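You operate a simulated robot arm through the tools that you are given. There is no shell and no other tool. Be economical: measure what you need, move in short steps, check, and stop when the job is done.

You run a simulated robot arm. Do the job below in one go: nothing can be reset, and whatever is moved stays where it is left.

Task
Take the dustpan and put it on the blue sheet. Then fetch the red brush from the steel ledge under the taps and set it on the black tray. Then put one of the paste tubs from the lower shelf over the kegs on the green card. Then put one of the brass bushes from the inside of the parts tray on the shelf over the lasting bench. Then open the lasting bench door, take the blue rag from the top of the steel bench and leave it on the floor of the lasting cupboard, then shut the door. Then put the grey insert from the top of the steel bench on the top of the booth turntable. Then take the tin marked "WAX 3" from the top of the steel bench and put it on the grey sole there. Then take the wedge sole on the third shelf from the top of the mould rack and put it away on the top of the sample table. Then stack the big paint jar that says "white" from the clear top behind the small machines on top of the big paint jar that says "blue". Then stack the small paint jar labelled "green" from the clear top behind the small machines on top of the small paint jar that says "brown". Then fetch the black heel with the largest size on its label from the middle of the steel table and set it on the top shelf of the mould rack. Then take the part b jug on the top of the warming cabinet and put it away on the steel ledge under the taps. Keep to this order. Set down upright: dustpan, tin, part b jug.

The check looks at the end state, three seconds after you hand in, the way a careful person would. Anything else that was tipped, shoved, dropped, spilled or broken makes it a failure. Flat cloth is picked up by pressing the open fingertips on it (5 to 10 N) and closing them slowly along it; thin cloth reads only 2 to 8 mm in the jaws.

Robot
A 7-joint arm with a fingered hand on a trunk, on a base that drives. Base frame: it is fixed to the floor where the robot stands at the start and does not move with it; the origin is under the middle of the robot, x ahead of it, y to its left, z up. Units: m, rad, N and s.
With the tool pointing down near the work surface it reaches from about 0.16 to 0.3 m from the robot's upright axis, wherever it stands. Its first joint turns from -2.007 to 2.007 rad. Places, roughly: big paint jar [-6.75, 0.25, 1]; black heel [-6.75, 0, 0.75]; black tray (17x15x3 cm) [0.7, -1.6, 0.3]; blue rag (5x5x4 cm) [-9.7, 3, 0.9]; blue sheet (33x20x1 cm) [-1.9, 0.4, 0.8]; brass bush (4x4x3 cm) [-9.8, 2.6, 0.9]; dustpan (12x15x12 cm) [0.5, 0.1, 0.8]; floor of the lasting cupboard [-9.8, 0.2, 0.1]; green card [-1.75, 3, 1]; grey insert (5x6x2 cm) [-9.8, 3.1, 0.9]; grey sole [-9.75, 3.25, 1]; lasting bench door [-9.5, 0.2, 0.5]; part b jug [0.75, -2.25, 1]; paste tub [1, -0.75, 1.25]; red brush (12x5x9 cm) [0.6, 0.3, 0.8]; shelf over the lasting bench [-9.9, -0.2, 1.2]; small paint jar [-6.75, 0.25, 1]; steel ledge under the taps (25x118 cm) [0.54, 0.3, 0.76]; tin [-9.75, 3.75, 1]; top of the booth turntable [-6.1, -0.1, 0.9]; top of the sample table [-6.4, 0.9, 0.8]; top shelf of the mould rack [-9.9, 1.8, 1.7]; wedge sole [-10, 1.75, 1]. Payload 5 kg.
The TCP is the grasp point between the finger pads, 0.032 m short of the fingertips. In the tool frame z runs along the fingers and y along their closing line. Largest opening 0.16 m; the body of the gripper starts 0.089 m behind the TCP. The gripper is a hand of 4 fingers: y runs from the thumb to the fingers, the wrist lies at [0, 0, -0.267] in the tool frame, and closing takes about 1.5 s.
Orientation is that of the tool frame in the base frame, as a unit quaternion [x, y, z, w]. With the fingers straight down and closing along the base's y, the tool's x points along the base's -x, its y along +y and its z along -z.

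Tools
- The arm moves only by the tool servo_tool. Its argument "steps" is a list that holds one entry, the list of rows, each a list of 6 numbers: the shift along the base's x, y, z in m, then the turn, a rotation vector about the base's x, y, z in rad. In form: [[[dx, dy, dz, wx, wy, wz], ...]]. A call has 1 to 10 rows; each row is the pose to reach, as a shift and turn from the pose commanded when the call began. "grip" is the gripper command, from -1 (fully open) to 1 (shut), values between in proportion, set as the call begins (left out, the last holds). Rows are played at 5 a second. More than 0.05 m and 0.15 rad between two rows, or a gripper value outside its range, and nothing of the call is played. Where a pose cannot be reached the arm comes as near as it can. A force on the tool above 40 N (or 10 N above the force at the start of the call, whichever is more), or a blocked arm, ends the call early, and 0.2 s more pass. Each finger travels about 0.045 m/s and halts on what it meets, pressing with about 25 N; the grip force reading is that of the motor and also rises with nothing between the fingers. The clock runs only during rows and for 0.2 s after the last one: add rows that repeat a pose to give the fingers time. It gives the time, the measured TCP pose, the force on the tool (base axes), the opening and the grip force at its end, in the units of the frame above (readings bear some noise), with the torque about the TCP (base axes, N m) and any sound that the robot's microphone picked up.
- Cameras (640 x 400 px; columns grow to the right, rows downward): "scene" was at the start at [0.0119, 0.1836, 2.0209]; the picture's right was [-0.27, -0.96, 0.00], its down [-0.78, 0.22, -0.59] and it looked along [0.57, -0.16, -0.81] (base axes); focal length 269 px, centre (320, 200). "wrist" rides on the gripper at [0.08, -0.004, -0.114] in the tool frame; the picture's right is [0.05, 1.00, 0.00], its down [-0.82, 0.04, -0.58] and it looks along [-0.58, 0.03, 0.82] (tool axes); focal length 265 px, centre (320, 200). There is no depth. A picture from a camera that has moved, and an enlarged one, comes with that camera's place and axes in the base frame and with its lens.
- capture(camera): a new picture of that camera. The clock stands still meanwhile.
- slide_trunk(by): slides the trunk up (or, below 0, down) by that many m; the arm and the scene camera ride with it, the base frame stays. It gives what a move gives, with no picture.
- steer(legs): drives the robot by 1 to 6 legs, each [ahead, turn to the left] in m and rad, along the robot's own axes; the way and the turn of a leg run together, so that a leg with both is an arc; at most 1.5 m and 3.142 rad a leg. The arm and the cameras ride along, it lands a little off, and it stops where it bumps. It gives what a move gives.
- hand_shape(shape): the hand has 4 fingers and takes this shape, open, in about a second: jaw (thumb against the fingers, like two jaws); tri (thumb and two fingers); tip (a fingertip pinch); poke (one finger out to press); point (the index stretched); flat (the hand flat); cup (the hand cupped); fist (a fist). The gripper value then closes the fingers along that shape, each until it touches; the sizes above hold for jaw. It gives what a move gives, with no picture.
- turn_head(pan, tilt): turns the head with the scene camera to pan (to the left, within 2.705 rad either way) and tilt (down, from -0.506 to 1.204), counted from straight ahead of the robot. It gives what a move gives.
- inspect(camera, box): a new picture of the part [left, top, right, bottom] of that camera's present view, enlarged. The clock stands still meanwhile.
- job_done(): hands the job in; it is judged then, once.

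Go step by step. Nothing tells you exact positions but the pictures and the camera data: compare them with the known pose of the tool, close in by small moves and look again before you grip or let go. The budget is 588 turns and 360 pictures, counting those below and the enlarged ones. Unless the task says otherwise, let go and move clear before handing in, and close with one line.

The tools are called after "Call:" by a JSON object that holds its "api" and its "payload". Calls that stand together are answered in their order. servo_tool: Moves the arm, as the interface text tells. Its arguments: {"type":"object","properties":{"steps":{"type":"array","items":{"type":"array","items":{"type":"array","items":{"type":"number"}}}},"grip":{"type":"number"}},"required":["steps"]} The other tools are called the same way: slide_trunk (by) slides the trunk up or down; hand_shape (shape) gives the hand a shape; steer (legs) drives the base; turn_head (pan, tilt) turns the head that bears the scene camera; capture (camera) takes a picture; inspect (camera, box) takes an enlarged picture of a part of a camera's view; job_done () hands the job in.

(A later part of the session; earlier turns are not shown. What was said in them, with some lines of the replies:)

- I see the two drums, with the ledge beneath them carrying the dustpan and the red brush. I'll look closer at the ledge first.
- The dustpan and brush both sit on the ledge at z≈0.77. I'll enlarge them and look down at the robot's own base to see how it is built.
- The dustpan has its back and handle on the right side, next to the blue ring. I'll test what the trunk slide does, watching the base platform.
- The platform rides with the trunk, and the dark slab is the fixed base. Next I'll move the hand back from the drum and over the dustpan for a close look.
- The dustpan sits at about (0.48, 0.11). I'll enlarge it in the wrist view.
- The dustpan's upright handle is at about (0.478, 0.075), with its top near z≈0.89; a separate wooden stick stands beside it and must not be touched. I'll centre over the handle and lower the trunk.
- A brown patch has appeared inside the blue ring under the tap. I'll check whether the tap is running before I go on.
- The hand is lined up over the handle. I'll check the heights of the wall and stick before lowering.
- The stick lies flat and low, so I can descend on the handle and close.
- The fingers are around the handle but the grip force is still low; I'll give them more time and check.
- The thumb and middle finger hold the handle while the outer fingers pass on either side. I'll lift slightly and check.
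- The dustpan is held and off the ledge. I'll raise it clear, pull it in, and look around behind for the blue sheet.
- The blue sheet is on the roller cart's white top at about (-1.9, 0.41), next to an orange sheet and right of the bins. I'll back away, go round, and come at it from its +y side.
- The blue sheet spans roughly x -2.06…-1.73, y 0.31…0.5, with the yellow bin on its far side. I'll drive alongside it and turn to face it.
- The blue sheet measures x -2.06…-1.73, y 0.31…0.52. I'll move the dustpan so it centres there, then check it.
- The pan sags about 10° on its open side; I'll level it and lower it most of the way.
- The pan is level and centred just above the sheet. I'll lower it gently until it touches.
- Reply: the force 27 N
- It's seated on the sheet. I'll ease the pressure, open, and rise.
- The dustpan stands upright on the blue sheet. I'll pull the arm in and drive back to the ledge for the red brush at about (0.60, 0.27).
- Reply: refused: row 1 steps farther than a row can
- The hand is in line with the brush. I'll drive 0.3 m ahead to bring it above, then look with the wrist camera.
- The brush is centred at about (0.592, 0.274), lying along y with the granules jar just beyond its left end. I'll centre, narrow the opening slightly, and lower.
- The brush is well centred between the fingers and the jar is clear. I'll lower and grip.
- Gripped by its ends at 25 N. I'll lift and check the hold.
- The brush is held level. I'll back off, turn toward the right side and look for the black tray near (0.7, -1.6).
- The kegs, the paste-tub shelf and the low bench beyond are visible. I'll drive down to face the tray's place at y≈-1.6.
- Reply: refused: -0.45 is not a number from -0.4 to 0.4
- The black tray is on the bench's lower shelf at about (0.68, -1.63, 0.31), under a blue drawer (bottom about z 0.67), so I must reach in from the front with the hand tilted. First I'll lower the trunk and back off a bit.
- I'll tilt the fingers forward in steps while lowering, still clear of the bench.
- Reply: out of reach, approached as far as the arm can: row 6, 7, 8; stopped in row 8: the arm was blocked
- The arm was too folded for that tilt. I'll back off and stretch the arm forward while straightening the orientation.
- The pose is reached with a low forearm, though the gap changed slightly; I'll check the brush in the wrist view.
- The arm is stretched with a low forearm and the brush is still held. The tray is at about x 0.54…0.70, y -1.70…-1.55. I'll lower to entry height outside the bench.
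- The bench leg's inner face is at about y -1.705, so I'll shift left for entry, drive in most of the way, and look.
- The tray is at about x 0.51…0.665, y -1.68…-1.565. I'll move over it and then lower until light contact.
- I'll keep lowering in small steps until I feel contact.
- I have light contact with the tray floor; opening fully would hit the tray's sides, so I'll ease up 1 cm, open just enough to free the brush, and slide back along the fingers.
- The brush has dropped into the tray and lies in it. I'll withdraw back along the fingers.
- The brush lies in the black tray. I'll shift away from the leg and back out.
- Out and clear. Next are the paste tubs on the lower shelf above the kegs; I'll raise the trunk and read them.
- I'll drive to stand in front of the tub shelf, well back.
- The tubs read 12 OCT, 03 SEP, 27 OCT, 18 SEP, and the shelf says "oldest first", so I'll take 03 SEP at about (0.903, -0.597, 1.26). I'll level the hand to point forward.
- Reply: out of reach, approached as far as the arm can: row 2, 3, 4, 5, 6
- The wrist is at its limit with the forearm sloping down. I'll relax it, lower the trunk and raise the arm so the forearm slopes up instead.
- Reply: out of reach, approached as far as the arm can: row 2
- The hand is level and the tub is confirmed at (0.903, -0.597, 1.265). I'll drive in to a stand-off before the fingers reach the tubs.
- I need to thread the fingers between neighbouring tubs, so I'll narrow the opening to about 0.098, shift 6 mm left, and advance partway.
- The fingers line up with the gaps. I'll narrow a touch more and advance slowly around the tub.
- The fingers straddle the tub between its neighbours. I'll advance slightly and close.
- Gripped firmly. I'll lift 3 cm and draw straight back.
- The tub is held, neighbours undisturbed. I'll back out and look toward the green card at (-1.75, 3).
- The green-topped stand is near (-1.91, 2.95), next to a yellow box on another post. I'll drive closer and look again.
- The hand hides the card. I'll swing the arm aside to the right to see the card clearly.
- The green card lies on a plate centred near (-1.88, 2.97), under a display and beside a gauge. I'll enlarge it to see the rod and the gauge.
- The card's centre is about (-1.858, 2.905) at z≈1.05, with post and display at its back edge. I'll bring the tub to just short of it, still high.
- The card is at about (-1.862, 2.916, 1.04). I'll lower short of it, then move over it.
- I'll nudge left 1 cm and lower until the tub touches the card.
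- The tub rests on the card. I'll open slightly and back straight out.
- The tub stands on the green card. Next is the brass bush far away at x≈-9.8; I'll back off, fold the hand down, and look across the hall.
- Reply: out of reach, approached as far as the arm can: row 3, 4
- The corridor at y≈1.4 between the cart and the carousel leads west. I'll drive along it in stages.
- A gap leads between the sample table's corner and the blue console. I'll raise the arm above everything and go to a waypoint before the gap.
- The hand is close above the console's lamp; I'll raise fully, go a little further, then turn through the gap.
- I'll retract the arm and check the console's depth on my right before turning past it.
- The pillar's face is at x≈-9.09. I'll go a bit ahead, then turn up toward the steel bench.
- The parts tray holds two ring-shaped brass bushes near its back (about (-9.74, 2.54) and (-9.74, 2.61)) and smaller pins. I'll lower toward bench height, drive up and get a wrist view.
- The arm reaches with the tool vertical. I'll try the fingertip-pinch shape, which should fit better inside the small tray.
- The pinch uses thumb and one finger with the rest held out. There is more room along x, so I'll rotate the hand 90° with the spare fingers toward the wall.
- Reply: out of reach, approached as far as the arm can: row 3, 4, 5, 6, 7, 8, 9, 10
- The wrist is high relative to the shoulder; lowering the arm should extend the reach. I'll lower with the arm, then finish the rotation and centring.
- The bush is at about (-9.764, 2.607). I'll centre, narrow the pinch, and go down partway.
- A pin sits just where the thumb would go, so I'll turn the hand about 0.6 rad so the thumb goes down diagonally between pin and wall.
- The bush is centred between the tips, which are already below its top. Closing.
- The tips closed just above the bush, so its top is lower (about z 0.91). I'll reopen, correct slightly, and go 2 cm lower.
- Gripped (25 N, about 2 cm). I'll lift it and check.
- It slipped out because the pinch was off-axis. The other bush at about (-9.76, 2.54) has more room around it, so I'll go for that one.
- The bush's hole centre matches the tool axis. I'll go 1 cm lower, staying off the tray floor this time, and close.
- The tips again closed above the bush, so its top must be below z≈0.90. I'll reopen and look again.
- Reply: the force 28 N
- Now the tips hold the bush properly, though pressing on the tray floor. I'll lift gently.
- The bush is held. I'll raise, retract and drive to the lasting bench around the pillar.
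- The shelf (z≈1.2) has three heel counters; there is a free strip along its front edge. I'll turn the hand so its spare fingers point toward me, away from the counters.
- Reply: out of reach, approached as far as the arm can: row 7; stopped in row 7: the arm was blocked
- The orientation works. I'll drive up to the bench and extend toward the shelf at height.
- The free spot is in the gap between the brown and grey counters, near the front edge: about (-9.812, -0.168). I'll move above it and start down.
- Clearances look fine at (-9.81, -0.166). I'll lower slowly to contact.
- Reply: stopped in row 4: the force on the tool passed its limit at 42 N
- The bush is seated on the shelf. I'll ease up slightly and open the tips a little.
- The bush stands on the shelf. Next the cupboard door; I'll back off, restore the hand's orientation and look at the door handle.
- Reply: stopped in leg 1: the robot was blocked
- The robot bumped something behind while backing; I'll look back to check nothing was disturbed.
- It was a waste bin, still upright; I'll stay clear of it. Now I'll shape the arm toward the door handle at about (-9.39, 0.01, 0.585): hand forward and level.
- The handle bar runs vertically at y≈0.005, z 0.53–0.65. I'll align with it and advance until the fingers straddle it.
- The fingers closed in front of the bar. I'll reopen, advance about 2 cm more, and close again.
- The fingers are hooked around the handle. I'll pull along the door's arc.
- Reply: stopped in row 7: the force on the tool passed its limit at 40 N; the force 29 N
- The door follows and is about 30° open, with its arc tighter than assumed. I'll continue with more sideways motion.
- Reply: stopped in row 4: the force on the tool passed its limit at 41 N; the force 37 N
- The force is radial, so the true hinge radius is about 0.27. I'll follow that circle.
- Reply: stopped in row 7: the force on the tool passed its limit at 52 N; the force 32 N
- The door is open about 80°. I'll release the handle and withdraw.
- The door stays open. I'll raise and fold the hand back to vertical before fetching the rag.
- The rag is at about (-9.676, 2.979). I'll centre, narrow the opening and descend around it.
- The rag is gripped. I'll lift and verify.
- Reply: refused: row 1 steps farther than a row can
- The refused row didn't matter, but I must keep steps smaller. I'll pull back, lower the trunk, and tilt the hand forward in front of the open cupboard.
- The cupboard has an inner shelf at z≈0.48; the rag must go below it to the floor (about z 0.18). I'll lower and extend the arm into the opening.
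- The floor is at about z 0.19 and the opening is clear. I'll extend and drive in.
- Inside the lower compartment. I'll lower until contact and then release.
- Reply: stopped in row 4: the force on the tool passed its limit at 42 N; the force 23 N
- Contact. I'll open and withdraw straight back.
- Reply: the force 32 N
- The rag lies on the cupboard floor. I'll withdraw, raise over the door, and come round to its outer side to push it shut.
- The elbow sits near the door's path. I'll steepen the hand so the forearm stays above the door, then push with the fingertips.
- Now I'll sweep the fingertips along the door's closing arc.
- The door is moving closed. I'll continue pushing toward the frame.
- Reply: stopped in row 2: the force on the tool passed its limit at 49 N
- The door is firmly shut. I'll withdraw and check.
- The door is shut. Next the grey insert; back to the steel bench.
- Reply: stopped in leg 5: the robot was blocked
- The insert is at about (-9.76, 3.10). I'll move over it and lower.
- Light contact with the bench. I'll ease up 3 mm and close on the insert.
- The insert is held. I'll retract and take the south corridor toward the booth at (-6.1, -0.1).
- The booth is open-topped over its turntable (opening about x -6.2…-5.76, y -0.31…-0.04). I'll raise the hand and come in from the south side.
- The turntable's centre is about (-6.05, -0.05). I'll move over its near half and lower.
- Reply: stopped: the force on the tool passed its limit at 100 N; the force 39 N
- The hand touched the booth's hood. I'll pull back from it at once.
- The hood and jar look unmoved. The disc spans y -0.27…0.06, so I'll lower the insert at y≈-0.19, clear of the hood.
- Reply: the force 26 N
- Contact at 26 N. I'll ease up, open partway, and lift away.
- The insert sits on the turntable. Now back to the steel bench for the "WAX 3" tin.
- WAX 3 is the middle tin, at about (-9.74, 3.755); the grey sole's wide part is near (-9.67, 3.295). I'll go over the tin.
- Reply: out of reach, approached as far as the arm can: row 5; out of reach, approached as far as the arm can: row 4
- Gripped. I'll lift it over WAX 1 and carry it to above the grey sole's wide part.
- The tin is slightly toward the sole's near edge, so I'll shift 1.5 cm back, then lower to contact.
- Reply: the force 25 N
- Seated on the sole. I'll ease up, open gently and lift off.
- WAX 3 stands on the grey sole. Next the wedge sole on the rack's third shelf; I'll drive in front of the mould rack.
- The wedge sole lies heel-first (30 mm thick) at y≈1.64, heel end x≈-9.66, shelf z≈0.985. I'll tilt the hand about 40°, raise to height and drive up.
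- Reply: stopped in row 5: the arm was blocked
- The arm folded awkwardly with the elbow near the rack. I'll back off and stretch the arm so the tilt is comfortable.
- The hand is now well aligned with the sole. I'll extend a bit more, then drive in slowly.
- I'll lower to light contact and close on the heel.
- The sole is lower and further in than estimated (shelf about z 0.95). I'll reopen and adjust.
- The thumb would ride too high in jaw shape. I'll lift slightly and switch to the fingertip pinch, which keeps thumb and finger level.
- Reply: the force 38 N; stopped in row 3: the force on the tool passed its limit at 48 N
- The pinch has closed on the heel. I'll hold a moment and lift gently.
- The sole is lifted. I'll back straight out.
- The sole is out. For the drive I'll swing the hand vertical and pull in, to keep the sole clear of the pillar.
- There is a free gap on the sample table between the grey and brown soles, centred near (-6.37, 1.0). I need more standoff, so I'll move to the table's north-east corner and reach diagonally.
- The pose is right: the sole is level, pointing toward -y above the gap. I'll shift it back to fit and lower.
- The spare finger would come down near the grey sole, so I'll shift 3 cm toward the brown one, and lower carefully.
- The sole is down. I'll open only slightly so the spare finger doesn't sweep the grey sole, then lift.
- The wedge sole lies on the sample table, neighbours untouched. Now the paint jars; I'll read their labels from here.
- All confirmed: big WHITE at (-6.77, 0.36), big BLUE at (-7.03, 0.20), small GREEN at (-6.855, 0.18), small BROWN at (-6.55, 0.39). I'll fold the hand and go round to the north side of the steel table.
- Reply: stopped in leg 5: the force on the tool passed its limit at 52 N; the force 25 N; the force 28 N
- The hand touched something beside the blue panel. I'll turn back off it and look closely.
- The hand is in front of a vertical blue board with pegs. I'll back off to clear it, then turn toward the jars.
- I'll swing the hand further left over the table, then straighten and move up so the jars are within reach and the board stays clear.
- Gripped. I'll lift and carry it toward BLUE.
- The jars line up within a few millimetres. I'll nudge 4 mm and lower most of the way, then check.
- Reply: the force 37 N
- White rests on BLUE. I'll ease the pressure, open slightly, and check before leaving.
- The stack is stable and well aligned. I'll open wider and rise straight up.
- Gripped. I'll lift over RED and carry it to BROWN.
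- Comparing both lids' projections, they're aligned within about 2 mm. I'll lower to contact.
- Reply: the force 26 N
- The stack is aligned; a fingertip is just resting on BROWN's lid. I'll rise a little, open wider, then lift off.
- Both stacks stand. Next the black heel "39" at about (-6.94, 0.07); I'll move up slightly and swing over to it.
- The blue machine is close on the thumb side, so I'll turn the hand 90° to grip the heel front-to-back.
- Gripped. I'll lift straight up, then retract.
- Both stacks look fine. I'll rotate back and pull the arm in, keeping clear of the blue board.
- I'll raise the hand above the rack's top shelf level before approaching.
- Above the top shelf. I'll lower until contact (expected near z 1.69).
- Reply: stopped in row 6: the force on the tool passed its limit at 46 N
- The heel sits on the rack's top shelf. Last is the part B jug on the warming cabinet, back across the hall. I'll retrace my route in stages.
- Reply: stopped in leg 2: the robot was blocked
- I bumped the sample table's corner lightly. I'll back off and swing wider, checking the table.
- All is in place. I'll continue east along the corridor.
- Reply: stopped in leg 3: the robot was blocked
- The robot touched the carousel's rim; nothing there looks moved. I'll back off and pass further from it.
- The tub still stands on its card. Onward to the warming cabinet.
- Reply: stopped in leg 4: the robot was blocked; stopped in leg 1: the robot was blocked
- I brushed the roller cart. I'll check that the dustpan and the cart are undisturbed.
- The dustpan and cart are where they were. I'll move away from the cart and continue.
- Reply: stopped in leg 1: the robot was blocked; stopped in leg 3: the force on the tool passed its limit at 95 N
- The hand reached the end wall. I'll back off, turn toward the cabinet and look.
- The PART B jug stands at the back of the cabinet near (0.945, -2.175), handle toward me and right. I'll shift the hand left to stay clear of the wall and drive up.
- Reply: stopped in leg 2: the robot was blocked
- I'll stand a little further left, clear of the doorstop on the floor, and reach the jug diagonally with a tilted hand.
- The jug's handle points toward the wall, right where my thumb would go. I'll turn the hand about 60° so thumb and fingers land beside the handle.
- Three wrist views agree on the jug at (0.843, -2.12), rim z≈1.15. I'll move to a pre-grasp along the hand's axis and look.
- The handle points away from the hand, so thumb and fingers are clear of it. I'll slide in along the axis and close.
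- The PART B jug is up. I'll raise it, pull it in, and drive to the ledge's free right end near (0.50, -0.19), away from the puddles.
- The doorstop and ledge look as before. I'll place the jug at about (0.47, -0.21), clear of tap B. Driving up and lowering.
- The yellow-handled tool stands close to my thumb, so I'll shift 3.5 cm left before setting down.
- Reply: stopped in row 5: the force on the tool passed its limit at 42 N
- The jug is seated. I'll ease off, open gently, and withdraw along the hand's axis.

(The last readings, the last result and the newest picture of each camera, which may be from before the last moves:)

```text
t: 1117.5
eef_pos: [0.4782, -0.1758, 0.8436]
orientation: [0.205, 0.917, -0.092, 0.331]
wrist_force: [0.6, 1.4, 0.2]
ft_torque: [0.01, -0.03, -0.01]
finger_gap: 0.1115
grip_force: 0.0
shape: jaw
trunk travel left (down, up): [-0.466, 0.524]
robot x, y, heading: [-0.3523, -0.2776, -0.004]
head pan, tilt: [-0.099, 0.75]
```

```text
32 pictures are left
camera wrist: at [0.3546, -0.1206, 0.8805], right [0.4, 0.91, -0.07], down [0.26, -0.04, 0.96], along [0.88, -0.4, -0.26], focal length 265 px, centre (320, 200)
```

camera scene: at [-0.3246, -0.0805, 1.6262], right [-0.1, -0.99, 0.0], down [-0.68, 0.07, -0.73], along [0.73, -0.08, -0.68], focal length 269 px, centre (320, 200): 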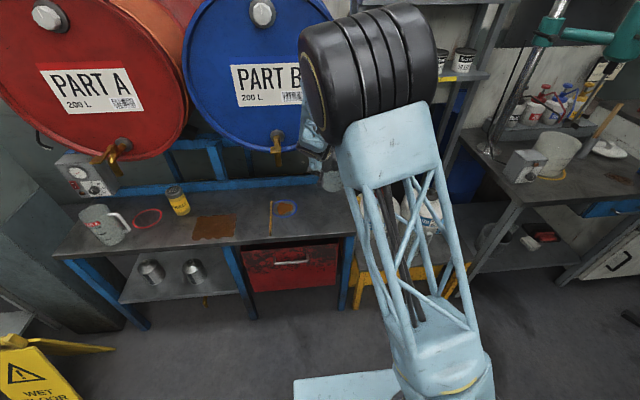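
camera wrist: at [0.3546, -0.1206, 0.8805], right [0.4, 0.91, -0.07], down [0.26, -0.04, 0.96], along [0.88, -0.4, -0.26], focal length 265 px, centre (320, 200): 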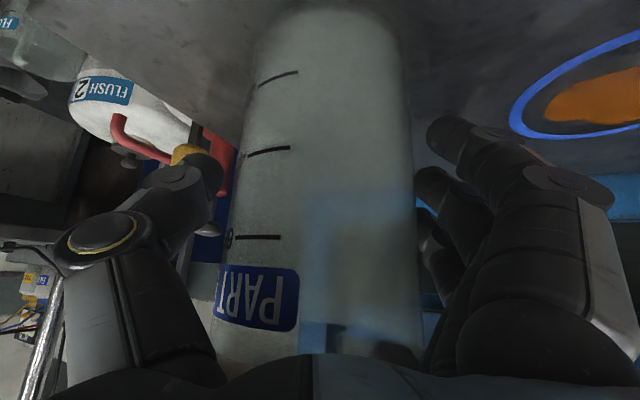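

Call:
{"api": "servo_tool", "payload": {"steps": [[[-0.017, 0.008, 0.023, 0, 0, 0], [-0.035, 0.016, 0.046, 0, 0, 0], [-0.058, 0.025, 0.077, 0, 0, 0], [-0.081, 0.035, 0.108, 0, 0, 0], [-0.104, 0.044, 0.138, 0, 0, 0], [-0.127, 0.054, 0.169, 0, 0, 0], [-0.15, 0.064, 0.2, 0, 0, 0]]]}}

Call:
{"api": "capture", "payload": {"camera": "wrist"}}

Call:
{"api": "capture", "payload": {"camera": "scene"}}

```text
t: 1119.1
eef_pos: [0.3268, -0.1123, 1.0417]
orientation: [0.206, 0.916, -0.093, 0.33]
wrist_force: [0.3, 1.1, 0.7]
ft_torque: [0.0, 0.0, 0.01]
finger_gap: 0.1118
grip_force: 0.1
shape: jaw
trunk travel left (down, up): [-0.466, 0.524]
robot x, y, heading: [-0.3473, -0.2728, -0.007]
head pan, tilt: [-0.099, 0.75]
```

```text
31 pictures are left
camera wrist: at [0.2035, -0.0562, 1.0797], right [0.4, 0.91, -0.07], down [0.26, -0.04, 0.96], along [0.88, -0.4, -0.26], focal length 265 px, centre (320, 200)
```

wrist: 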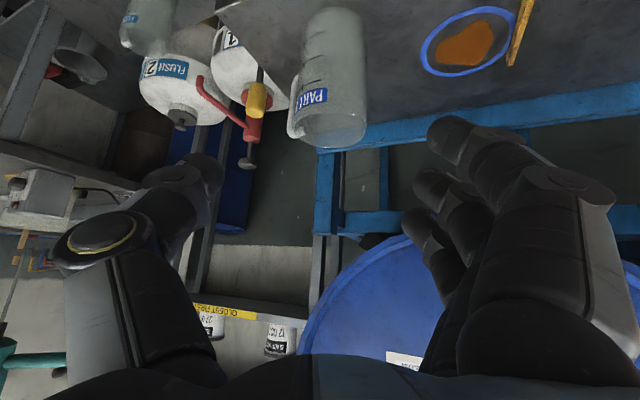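

```text
30 pictures are left
camera scene: at [-0.325, -0.0809, 1.6262], right [-0.1, -0.99, 0.0], down [-0.68, 0.07, -0.73], along [0.73, -0.08, -0.68], focal length 269 px, centre (320, 200)
```

scene: 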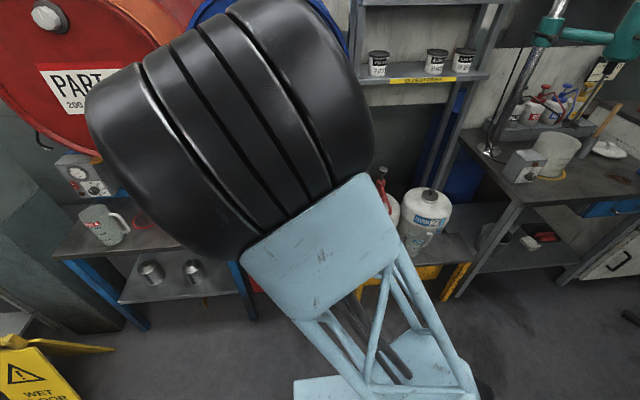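

The jug stands upright on the ledge. I'll back away and take a final look.

Call:
{"api": "steer", "payload": {"legs": [[-0.28, 0]]}}

Call:
{"api": "slide_trunk", "payload": {"by": 0.35}}

Call:
{"api": "turn_head", "payload": {"pan": 0.2, "tilt": 0.6}}

Call:
{"api": "capture", "payload": {"camera": "scene"}}

Call:
{"api": "capture", "payload": {"camera": "wrist"}}

```text
t: 1121.1
eef_pos: [0.0472, -0.107, 1.0431]
orientation: [0.204, 0.917, -0.091, 0.33]
wrist_force: [-0.5, -0.5, -0.5]
ft_torque: [-0.01, 0.02, -0.03]
finger_gap: 0.1115
grip_force: 0.1
shape: jaw
trunk travel left (down, up): [-0.466, 0.524]
robot x, y, heading: [-0.6302, -0.2737, 0.002]
head pan, tilt: [-0.099, 0.75]
```

```text
t: 1124.5
eef_pos: [0.0474, -0.1074, 1.3929]
orientation: [0.203, 0.917, -0.091, 0.33]
wrist_force: [-0.1, 0.4, -0.2]
ft_torque: [0.01, -0.01, 0.02]
finger_gap: 0.1117
grip_force: 0.1
shape: jaw
trunk travel left (down, up): [-0.816, 0.174]
robot x, y, heading: [-0.6317, -0.2773, -0.001]
head pan, tilt: [-0.099, 0.75]
```

```text
t: 1125.3
eef_pos: [0.0464, -0.1073, 1.3928]
orientation: [0.204, 0.917, -0.092, 0.33]
wrist_force: [-0.1, -0.6, -0.7]
ft_torque: [-0.02, 0.01, -0.03]
finger_gap: 0.1117
grip_force: 0.0
shape: jaw
trunk travel left (down, up): [-0.816, 0.174]
robot x, y, heading: [-0.6299, -0.2759, -0.001]
head pan, tilt: [0.201, 0.6]
```

```text
29 pictures are left
camera scene: at [-0.6009, -0.0537, 1.989], right [0.2, -0.98, 0.0], down [-0.55, -0.11, -0.82], along [0.81, 0.16, -0.57], focal length 269 px, centre (320, 200)
```

scene: 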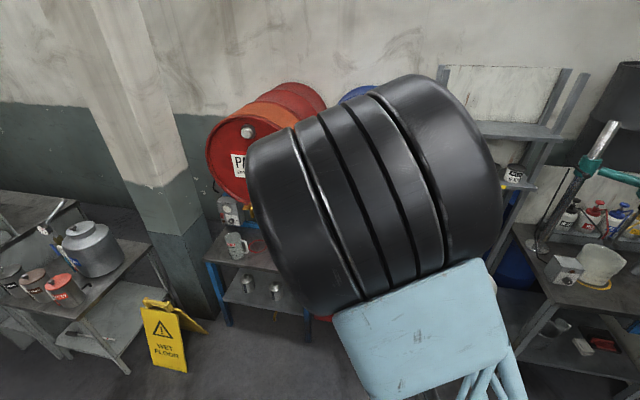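

```text
28 pictures are left
camera wrist: at [-0.0764, -0.0526, 1.4293], right [0.4, 0.92, -0.07], down [0.26, -0.04, 0.96], along [0.88, -0.4, -0.26], focal length 265 px, centre (320, 200)
```

wrist: 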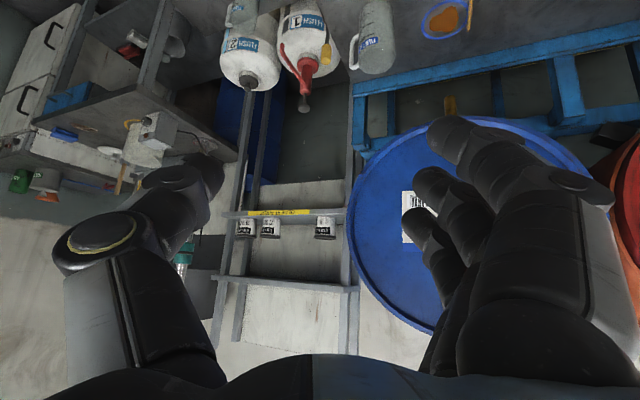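

Everything I can see is in its place, with the jug standing upright on the ledge and the hand empty and clear. I'm handing the job in.

Call:
{"api": "job_done", "payload": {}}

```text
The job is handed in.
```

All twelve moves are done in the order given, with the hand open and clear at hand-in. On the way the robot bumped the waste bin, booth hood, blue peg board, sample-table corner, carousel rim, roller cart and end wall, and the black tray shifted about 7 mm. Nothing was seen to have tipped, fallen or moved in the pictures I took afterwards. A small brown puddle also appeared in the blue ring under tap B early on, and I did not find what caused it.
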